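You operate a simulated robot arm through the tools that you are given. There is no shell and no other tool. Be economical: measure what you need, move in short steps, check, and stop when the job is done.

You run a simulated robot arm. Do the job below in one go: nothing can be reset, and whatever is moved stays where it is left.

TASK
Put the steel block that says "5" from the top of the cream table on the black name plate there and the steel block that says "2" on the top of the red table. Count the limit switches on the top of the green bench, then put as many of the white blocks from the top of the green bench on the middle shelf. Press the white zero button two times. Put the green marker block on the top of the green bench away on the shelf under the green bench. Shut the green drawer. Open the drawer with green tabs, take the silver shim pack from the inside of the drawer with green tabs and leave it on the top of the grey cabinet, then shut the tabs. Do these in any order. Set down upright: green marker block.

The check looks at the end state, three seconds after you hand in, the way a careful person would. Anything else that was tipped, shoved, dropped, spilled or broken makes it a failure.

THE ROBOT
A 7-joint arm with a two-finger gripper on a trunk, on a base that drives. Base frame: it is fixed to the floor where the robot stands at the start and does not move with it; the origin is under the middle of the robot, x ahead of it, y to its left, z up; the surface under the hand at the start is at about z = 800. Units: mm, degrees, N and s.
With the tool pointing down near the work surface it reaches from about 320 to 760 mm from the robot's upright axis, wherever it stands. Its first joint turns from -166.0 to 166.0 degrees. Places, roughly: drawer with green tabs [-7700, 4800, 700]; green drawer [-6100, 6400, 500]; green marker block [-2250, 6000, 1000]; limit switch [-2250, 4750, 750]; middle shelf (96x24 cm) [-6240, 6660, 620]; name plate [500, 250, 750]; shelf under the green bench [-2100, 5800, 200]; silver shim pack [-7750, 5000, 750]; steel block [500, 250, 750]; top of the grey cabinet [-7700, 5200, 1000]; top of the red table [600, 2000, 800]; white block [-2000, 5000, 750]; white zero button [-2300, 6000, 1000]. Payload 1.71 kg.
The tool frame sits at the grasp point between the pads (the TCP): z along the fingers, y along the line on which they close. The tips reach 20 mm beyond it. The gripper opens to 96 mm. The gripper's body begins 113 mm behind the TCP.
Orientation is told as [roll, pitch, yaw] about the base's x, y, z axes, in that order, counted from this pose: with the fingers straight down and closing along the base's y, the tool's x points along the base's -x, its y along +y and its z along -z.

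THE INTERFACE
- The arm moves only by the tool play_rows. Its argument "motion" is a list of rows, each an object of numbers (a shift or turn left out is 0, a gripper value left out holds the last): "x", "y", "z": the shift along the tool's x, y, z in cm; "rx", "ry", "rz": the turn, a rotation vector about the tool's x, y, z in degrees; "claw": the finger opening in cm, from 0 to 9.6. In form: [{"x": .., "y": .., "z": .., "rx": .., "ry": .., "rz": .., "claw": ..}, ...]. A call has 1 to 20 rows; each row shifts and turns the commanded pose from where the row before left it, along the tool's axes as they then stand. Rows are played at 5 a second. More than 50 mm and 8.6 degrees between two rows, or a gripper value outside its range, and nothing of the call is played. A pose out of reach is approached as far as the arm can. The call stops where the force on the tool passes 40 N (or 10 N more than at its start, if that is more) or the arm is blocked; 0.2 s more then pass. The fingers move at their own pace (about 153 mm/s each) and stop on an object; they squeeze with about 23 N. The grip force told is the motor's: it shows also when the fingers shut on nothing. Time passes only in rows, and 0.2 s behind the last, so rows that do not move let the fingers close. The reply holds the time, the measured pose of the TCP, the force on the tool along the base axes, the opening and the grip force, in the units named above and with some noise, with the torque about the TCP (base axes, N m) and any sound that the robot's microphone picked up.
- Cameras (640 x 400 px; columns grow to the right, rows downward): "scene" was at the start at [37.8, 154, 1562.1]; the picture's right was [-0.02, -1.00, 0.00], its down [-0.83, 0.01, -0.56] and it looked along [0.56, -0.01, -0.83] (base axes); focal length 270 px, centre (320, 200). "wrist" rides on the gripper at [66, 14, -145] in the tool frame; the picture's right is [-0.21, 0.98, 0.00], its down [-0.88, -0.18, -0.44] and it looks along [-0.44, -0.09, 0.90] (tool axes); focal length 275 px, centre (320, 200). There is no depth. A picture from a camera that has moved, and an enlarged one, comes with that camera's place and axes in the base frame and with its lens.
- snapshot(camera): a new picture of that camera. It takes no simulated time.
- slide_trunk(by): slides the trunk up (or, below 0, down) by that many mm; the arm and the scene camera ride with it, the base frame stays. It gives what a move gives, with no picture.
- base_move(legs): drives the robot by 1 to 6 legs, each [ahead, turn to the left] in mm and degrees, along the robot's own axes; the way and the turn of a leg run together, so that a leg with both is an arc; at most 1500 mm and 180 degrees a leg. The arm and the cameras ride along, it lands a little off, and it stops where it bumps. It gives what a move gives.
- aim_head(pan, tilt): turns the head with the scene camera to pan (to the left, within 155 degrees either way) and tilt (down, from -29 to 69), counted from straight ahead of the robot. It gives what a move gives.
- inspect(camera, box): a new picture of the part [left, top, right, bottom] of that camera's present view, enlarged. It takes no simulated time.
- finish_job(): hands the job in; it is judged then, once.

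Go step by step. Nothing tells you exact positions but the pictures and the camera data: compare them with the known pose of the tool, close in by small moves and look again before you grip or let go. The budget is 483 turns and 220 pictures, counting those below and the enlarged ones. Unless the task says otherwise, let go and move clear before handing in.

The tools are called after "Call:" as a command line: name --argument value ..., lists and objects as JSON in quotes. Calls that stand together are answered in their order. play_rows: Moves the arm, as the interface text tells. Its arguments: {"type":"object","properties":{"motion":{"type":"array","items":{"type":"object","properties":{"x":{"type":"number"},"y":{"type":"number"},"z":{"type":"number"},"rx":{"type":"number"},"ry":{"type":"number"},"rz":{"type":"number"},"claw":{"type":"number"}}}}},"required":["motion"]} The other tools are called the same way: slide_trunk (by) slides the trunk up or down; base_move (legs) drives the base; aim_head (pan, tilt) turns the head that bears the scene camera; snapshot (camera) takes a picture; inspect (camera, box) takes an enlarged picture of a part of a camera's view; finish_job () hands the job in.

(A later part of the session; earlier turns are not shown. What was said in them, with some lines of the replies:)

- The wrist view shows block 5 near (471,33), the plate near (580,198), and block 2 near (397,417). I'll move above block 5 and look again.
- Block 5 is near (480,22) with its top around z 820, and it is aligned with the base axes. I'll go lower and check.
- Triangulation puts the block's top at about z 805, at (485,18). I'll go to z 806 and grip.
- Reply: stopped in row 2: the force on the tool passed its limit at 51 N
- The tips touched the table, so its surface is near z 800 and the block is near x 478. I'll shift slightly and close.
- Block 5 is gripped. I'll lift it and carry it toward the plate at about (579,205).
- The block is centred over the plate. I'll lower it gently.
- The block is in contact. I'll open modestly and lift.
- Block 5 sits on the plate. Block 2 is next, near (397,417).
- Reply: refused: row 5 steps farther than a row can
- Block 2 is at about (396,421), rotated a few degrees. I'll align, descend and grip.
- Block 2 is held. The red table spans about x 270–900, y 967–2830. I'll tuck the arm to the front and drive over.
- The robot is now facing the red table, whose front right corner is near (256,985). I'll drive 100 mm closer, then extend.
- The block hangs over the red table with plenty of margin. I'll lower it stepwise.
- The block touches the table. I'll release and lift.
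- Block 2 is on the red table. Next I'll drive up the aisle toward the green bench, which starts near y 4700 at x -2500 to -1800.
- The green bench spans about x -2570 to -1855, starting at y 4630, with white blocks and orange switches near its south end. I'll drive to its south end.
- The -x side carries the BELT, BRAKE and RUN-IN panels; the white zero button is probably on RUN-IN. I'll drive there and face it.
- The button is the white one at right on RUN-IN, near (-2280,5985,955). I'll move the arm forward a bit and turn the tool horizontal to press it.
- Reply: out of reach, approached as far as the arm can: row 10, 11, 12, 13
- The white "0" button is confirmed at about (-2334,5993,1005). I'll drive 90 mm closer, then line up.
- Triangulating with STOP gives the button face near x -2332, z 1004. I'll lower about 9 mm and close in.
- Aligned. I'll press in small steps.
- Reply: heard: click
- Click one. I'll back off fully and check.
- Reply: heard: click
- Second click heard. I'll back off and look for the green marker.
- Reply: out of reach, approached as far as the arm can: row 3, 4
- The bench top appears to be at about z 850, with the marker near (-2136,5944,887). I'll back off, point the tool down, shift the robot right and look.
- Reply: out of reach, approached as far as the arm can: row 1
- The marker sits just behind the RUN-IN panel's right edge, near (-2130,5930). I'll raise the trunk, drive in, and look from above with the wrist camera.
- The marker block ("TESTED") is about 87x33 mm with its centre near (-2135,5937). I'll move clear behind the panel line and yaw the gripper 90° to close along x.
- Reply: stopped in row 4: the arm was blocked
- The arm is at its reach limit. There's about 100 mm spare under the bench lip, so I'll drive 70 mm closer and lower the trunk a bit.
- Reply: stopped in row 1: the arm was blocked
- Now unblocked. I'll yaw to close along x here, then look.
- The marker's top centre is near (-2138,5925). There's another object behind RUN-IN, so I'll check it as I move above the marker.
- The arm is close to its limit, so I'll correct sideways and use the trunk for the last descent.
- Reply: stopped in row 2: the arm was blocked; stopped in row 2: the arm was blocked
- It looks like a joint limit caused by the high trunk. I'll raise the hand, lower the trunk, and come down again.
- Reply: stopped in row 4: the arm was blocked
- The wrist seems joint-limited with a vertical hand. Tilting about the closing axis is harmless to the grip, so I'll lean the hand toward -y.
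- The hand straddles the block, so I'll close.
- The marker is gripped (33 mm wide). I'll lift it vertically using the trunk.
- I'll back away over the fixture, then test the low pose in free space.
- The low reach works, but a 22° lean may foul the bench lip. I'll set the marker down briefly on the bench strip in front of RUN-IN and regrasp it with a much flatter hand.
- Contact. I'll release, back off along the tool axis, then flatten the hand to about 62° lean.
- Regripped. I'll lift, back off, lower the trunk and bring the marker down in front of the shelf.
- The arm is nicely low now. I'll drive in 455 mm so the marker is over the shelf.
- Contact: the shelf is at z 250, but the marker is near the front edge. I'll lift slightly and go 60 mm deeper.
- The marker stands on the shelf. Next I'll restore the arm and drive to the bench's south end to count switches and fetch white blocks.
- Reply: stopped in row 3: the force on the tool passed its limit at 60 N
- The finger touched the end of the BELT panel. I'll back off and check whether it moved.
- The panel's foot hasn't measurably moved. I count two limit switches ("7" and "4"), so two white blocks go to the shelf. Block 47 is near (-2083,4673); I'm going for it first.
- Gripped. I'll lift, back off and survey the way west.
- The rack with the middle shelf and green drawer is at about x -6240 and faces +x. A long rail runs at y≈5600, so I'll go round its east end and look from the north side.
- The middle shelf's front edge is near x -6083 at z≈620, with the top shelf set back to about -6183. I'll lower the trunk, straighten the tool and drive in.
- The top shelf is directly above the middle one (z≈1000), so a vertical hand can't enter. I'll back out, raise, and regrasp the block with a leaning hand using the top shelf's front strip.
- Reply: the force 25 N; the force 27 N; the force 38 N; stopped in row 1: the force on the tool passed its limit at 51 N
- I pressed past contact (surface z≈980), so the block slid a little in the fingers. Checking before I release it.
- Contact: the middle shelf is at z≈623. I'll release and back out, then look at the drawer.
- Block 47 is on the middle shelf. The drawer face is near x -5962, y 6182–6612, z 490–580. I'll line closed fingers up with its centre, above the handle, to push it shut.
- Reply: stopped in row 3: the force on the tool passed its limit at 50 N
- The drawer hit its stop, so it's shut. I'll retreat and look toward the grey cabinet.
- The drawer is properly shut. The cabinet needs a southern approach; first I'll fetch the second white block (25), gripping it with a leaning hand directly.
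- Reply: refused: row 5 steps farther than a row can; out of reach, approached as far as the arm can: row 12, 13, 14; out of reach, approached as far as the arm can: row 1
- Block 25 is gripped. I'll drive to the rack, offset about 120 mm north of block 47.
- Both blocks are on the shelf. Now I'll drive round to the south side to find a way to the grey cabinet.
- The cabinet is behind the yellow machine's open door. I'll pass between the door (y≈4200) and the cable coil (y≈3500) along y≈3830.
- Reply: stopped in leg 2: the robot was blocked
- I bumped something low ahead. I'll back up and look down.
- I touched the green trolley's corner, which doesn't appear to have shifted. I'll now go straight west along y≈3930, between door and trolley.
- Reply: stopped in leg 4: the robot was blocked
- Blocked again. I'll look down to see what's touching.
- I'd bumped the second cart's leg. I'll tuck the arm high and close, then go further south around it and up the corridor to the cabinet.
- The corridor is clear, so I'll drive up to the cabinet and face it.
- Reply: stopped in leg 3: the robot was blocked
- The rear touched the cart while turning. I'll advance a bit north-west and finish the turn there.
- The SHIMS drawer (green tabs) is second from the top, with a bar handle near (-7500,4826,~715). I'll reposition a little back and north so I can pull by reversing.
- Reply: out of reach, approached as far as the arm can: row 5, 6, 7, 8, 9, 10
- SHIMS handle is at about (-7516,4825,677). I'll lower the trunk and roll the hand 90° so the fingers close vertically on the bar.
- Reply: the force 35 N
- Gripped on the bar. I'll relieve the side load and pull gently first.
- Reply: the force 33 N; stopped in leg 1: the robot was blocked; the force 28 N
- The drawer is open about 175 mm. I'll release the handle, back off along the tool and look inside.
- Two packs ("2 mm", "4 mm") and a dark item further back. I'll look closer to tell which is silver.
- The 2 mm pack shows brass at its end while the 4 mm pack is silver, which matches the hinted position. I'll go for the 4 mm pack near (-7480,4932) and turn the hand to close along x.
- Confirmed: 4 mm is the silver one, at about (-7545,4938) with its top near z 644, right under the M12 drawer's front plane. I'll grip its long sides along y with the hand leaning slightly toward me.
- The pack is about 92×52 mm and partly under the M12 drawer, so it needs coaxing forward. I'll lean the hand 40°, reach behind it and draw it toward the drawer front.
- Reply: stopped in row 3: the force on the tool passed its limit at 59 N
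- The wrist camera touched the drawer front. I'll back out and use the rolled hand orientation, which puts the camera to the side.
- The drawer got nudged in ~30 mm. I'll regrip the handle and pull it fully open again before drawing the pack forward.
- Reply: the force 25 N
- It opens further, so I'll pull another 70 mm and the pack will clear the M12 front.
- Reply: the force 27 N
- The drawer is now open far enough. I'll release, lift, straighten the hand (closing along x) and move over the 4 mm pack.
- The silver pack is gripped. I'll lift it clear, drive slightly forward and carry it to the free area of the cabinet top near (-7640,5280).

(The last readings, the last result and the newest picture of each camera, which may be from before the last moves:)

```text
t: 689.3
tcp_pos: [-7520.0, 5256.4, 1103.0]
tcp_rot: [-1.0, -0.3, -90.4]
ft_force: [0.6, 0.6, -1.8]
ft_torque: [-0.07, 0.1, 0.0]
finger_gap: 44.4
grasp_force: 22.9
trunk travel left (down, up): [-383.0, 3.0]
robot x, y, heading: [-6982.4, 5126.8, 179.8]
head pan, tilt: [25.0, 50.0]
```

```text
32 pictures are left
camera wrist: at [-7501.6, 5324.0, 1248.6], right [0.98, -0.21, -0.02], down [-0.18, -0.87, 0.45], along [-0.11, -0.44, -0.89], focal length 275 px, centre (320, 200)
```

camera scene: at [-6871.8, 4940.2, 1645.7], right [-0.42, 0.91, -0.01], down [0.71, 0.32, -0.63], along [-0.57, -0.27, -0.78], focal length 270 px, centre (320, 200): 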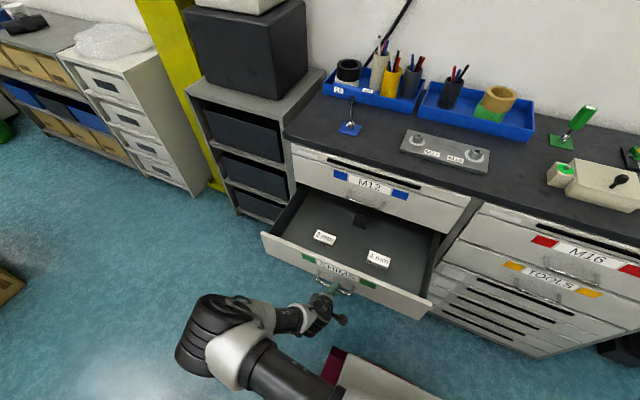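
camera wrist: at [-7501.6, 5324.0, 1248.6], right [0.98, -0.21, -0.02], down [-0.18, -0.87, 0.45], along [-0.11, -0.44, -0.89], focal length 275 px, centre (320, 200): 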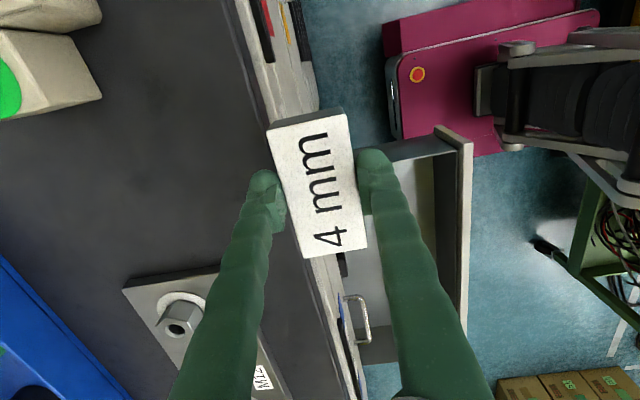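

Call:
play_rows --motion '[{"y": -4.2, "x": -0.6, "rx": -1}, {"y": -4.2, "x": -0.6}, {"y": -4.1, "x": -0.5}, {}, {"z": 2}, {"z": 2}, {}]'

Call:
snapshot --camera "wrist"

```text
t: 690.9
tcp_pos: [-7671.6, 5239.0, 1042.6]
tcp_rot: [1.7, -0.3, -90.5]
ft_force: [5.4, 0.3, 12.9]
ft_torque: [0.09, 0.25, -0.07]
finger_gap: 45.6
grasp_force: 20.0
trunk travel left (down, up): [-383.0, 3.0]
robot x, y, heading: [-6982.2, 5129.2, 179.9]
head pan, tilt: [25.0, 50.0]
```

```text
31 pictures are left
camera wrist: at [-7661.0, 5307.7, 1188.8], right [0.98, -0.21, 0.03], down [-0.2, -0.87, 0.44], along [-0.07, -0.44, -0.9], focal length 275 px, centre (320, 200)
```

wrist: 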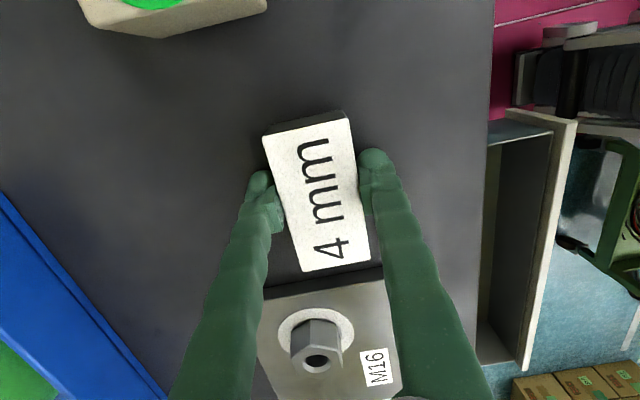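

Contact (surface ≈1006), but it's close to the gauge plate, so I'll lift and shift 30 mm away before setting down.

Call:
play_rows --motion '[{"z": -1.5}, {"x": 2.8, "y": 1.5, "rx": 1.0}, {}, {"z": 0.8}, {}]'

Call:
snapshot --camera "wrist"

```text
t: 692.1
tcp_pos: [-7656.9, 5266.8, 1051.9]
tcp_rot: [0.6, -0.2, -90.6]
ft_force: [-1.0, 0.3, -3.5]
ft_torque: [0.03, 0.01, 0.01]
finger_gap: 44.5
grasp_force: 22.7
trunk travel left (down, up): [-383.0, 3.0]
robot x, y, heading: [-6983.3, 5127.7, 180.2]
head pan, tilt: [25.0, 50.0]
```

```text
30 pictures are left
camera wrist: at [-7642.7, 5335.1, 1198.3], right [0.98, -0.21, 0.01], down [-0.2, -0.87, 0.45], along [-0.09, -0.44, -0.89], focal length 275 px, centre (320, 200)
```

wrist: 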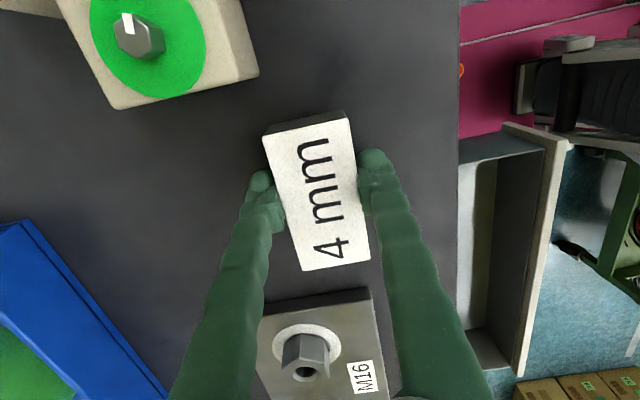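

Call:
play_rows --motion '[{"z": 0.5}, {}]'

Call:
play_rows --motion '[{"z": 0.25}, {}]'

```text
t: 692.7
tcp_pos: [-7657.4, 5268.3, 1047.6]
tcp_rot: [0.4, -0.2, -90.6]
ft_force: [-0.4, -0.8, -2.1]
ft_torque: [0.0, -0.02, -0.02]
finger_gap: 44.4
grasp_force: 22.8
trunk travel left (down, up): [-383.0, 3.0]
robot x, y, heading: [-6982.4, 5125.3, 179.8]
head pan, tilt: [25.0, 50.0]
```

```text
t: 693.3
tcp_pos: [-7657.6, 5267.9, 1045.0]
tcp_rot: [0.5, -0.3, -90.4]
ft_force: [-0.7, 0.5, -3.1]
ft_torque: [0.02, -0.01, 0.0]
finger_gap: 44.4
grasp_force: 23.2
trunk travel left (down, up): [-383.0, 3.0]
robot x, y, heading: [-6984.0, 5128.5, 180.2]
head pan, tilt: [25.0, 50.0]
```

Call:
play_rows --motion '[{"z": 0.2}, {}]'

Call:
play_rows --motion '[{"z": 0.15}, {}]'

```text
t: 693.9
tcp_pos: [-7657.5, 5267.8, 1044.2]
tcp_rot: [0.4, -0.3, -90.4]
ft_force: [0.5, 0.6, -3.3]
ft_torque: [0.01, 0.02, -0.01]
finger_gap: 44.4
grasp_force: 22.8
trunk travel left (down, up): [-383.0, 3.0]
robot x, y, heading: [-6982.9, 5128.1, 180.0]
head pan, tilt: [25.0, 50.0]
```

```text
t: 694.5
tcp_pos: [-7656.3, 5268.0, 1042.5]
tcp_rot: [0.5, -0.3, -90.5]
ft_force: [-0.1, 0.1, -1.9]
ft_torque: [0.04, 0.0, 0.0]
finger_gap: 44.7
grasp_force: 22.6
trunk travel left (down, up): [-383.0, 3.0]
robot x, y, heading: [-6981.5, 5126.2, 179.9]
head pan, tilt: [25.0, 50.0]
```

Call:
play_rows --motion '[{"z": 0.2}, {}]'

Call:
play_rows --motion '[{"z": 0.2}, {}]'

```text
t: 695.1
tcp_pos: [-7657.0, 5268.0, 1042.9]
tcp_rot: [0.4, -0.1, -90.5]
ft_force: [1.2, 0.8, 12.3]
ft_torque: [-0.11, -0.21, -0.02]
finger_gap: 44.4
grasp_force: 22.8
trunk travel left (down, up): [-383.0, 3.0]
robot x, y, heading: [-6980.0, 5124.9, 180.0]
head pan, tilt: [25.0, 50.0]
```

```text
t: 695.7
tcp_pos: [-7657.0, 5268.3, 1040.5]
tcp_rot: [0.2, -0.2, -90.5]
ft_force: [-1.6, -0.4, 21.8]
ft_torque: [0.09, -0.06, -0.15]
finger_gap: 45.0
grasp_force: 23.5
trunk travel left (down, up): [-383.0, 3.0]
robot x, y, heading: [-6984.3, 5127.6, 180.0]
head pan, tilt: [25.0, 50.0]
```

The pack sits on the cabinet top. I'll release, lift clear, and get ready to push the drawer shut.

Call:
play_rows --motion '[{"claw": 6.5}, {}, {"z": -3}, {"z": -4}, {"z": -4}, {"y": 4.5}, {"y": 4.5}, {"y": 4.5}, {"y": 4.5}, {}]'

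Call:
snapshot --camera "wrist"

Call:
base_move --legs '[[-130, 0]]'

Call:
play_rows --motion '[{"rz": 8.2, "claw": 0}, {"rz": 8.2}, {"rz": 8.2}, {"rz": 8.2}, {"rz": 8.2}, {"rz": 8.2}, {"rz": 8.2}, {"rz": 8.2}, {"rz": 8.2}, {"rz": 8.2}, {"rz": 8.2}, {"y": 4.5}, {"y": 4.5}, {"y": 4.5}, {"y": 4.5}, {"y": 4.5}, {"y": 4.5}, {"y": 4.5}, {}]'

```text
t: 697.9
tcp_pos: [-7478.4, 5265.9, 1148.2]
tcp_rot: [0.5, -0.2, -90.6]
ft_force: [-0.2, 0.8, 0.6]
ft_torque: [-0.01, -0.01, 0.0]
finger_gap: 65.2
grasp_force: 0.0
trunk travel left (down, up): [-383.0, 3.0]
robot x, y, heading: [-6984.5, 5125.6, 180.1]
head pan, tilt: [25.0, 50.0]
```

```text
29 pictures are left
camera wrist: at [-7463.2, 5334.0, 1295.3], right [0.98, -0.21, 0.01], down [-0.2, -0.87, 0.45], along [-0.09, -0.44, -0.89], focal length 275 px, centre (320, 200)
```

wrist: 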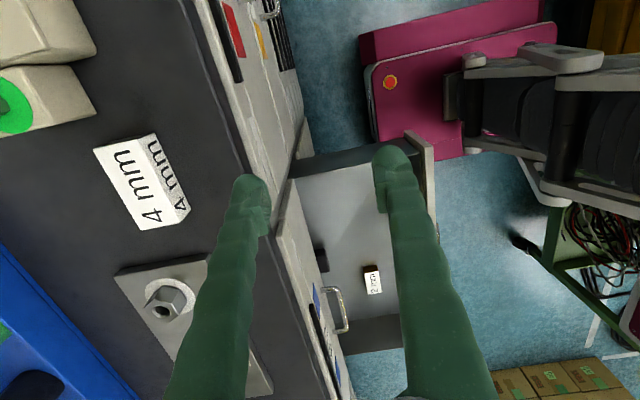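

```text
t: 699.2
tcp_pos: [-7353.1, 5264.8, 1147.0]
tcp_rot: [0.6, -0.4, -90.1]
ft_force: [0.4, -1.7, -0.2]
ft_torque: [-0.03, 0.04, 0.0]
finger_gap: 64.9
grasp_force: 0.2
trunk travel left (down, up): [-383.0, 3.0]
robot x, y, heading: [-6857.2, 5130.7, -179.6]
head pan, tilt: [25.0, 50.0]
```

```text
t: 703.2
tcp_pos: [-7350.3, 4949.8, 1151.2]
tcp_rot: [0.2, 0.3, 179.5]
ft_force: [0.1, 0.1, -0.2]
ft_torque: [-0.02, 0.02, 0.01]
finger_gap: 0.0
grasp_force: 23.5
trunk travel left (down, up): [-383.0, 3.0]
robot x, y, heading: [-6857.1, 5126.0, -179.9]
head pan, tilt: [25.0, 50.0]
```

Call:
play_rows --motion '[{"x": 4.2}, {"x": 4.2}, {"x": 4.2}, {"ry": -7}, {"ry": -7}, {"ry": -6.5}, {}]'

Call:
slide_trunk --by -370

Call:
snapshot --camera "wrist"

```text
t: 704.8
tcp_pos: [-7225.7, 4949.9, 1152.7]
tcp_rot: [0.5, -20.0, 179.4]
ft_force: [-0.4, 1.0, 0.0]
ft_torque: [0.01, 0.01, -0.02]
finger_gap: 0.1
grasp_force: 22.8
trunk travel left (down, up): [-383.0, 3.0]
robot x, y, heading: [-6855.2, 5128.0, -179.9]
head pan, tilt: [25.0, 50.0]
```

```text
t: 708.4
tcp_pos: [-7225.2, 4949.4, 783.4]
tcp_rot: [0.3, -20.0, 179.4]
ft_force: [-0.5, 0.7, 0.0]
ft_torque: [0.01, 0.0, -0.03]
finger_gap: 0.0
grasp_force: 23.1
trunk travel left (down, up): [-13.0, 373.0]
robot x, y, heading: [-6854.9, 5127.3, -179.9]
head pan, tilt: [25.0, 50.0]
```

```text
28 pictures are left
camera wrist: at [-7112.0, 4936.9, 898.6], right [-0.2, -0.98, 0.08], down [-0.67, 0.19, 0.72], along [-0.72, 0.09, -0.69], focal length 275 px, centre (320, 200)
```

wrist: 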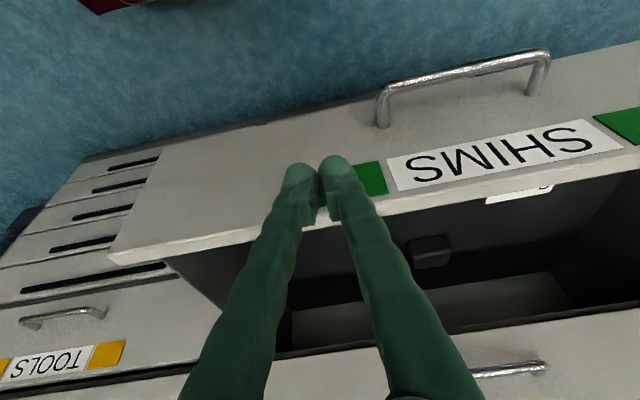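

Call:
play_rows --motion '[{"x": 1.36, "z": 3.7}, {"x": 1.36, "z": 3.7}, {"x": -2.8, "z": 1.0}, {"x": -2.8, "z": 1.0}, {"x": -2.8, "z": 1.0}, {"x": -2.8, "z": 1.0}, {"x": -2.8, "z": 1.0}, {"x": -2.8, "z": 1.0}, {"x": -2.8, "z": 1.0}, {}]'

Call:
snapshot --camera "scene"

```text
t: 710.5
tcp_pos: [-7433.0, 4950.1, 706.7]
tcp_rot: [0.5, -20.2, 179.4]
ft_force: [-0.7, -0.4, 0.6]
ft_torque: [-0.01, -0.02, 0.03]
finger_gap: 0.2
grasp_force: 29.7
trunk travel left (down, up): [-13.0, 373.0]
robot x, y, heading: [-6853.5, 5126.9, -179.9]
head pan, tilt: [25.0, 50.0]
```

```text
27 pictures are left
camera scene: at [-6888.0, 4940.0, 1406.2], right [-0.43, 0.91, -0.01], down [0.7, 0.33, -0.63], along [-0.57, -0.27, -0.78], focal length 270 px, centre (320, 200)
```

scene: 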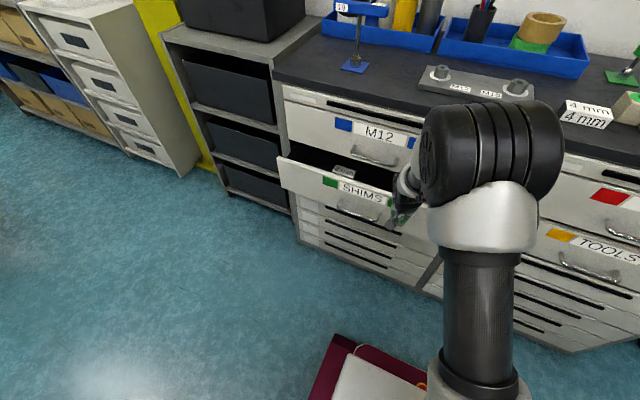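

Pushing works; I'll continue until it stops.

Call:
play_rows --motion '[{"x": -2.8, "z": 1.0}, {"x": -2.8, "z": 1.0}, {"x": -1.4, "z": 0.5}, {"x": -1.4, "z": 0.5}, {"x": -1.4, "z": 0.5}, {"x": -1.4, "z": 0.5}, {"x": -1.4, "z": 0.5}, {"x": -1.4, "z": 0.5}, {"x": -1.4, "z": 0.5}, {}]'

Call:
inspect --camera "scene" --box '[270, 70, 470, 270]'

```text
t: 712.0
tcp_pos: [-7531.5, 4950.0, 715.5]
tcp_rot: [0.2, -19.9, 179.6]
ft_force: [0.4, 0.0, -0.4]
ft_torque: [0.0, 0.02, 0.01]
finger_gap: 0.1
grasp_force: 29.5
trunk travel left (down, up): [-13.0, 373.0]
robot x, y, heading: [-6855.7, 5123.9, -179.9]
head pan, tilt: [25.0, 50.0]
stopped in row 7: the force on the tool passed its limit at 48 N (the readings are from after the stop); the commanded pose is now the measured one
```

```text
2.00 times, centred on (370, 170) of scene
camera zoom: at [-6887.7, 4939.8, 1406.1], right [-0.43, 0.9, -0.01], down [0.7, 0.33, -0.63], along [-0.57, -0.27, -0.78], focal length 541 px, centre (220, 260)
```

zoom: 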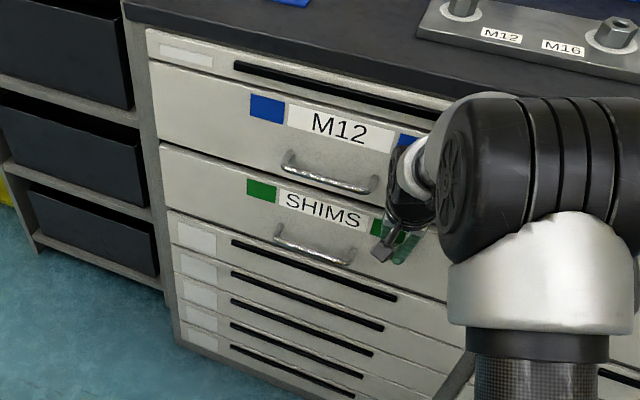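

Call:
play_rows --motion '[{"x": 4, "z": -1}, {"x": 4, "z": -1}, {"x": 4, "z": -1}, {}]'

Call:
inspect --camera "scene" --box '[270, 70, 430, 190]'

Call:
snapshot --camera "wrist"

```text
t: 713.0
tcp_pos: [-7406.3, 4948.4, 701.7]
tcp_rot: [0.3, -20.1, 179.5]
ft_force: [1.0, -0.4, -0.2]
ft_torque: [0.02, 0.04, 0.02]
finger_gap: 0.0
grasp_force: 29.7
trunk travel left (down, up): [-13.0, 373.0]
robot x, y, heading: [-6855.9, 5124.3, -179.7]
head pan, tilt: [25.0, 50.0]
```

```text
3.33 times, centred on (350, 130) of scene
camera zoom: at [-6887.0, 4939.9, 1406.2], right [-0.43, 0.9, -0.01], down [0.7, 0.33, -0.63], along [-0.57, -0.27, -0.78], focal length 902 px, centre (220, 433)
```

zoom: 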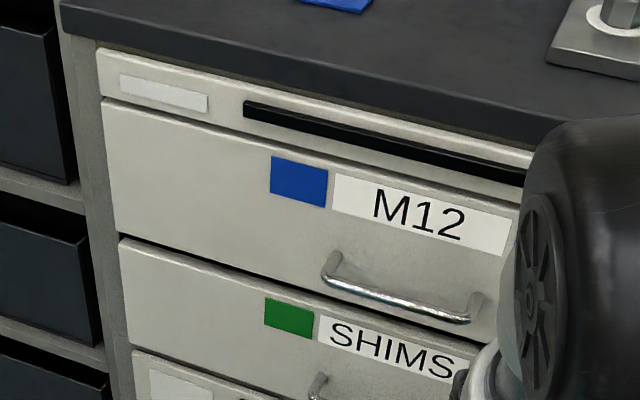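

```text
24 pictures are left
camera wrist: at [-7294.8, 4935.9, 816.8], right [-0.2, -0.98, 0.07], down [-0.67, 0.19, 0.72], along [-0.71, 0.09, -0.69], focal length 275 px, centre (320, 200)
```

wrist: 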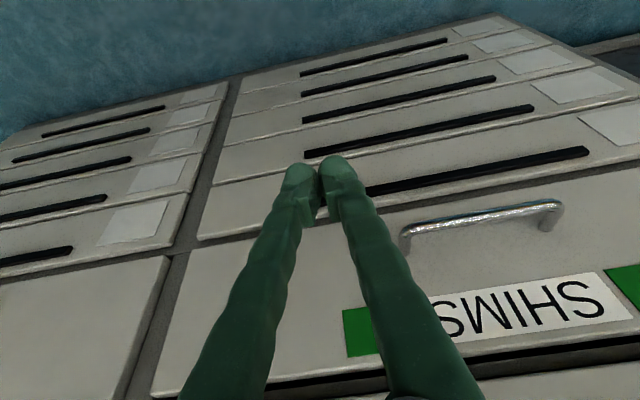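

The SHIMS drawer is flush with its neighbours, the silver pack is on the cabinet top and the hand is clear. All the other items are already done, so I'm handing in.

Call:
finish_job

```text
The job is handed in.
```

I handed the job in with every item done as far as I could see, but I bumped a few things along the way.

- **Steel blocks:** block 5 is on the black name plate and block 2 is on the red table.
- **White blocks:** I counted two limit switches ("7" and "4") on the green bench, so blocks 47 and 25 are on the middle shelf.
- **Zero button:** I heard a click on each of the two presses.
- **Green marker block:** it stands upright on the shelf under the green bench.
- **Green drawer:** I pushed it to its stop.
- **Shim pack:** two look-alike packs were in the green-tabs drawer. I took the 4 mm one because the 2 mm pack has brass ends. The 4 mm pack is on top of the grey cabinet, and the drawer looks flush with its neighbours.

The bumps:
- A finger hit the end of the BELT panel at about 60 N. Its foot measured within about 5 mm of where it was.
- The base bumped the green trolley's corner and the second green cart. I saw no sign that either moved, but I couldn't measure them closely.
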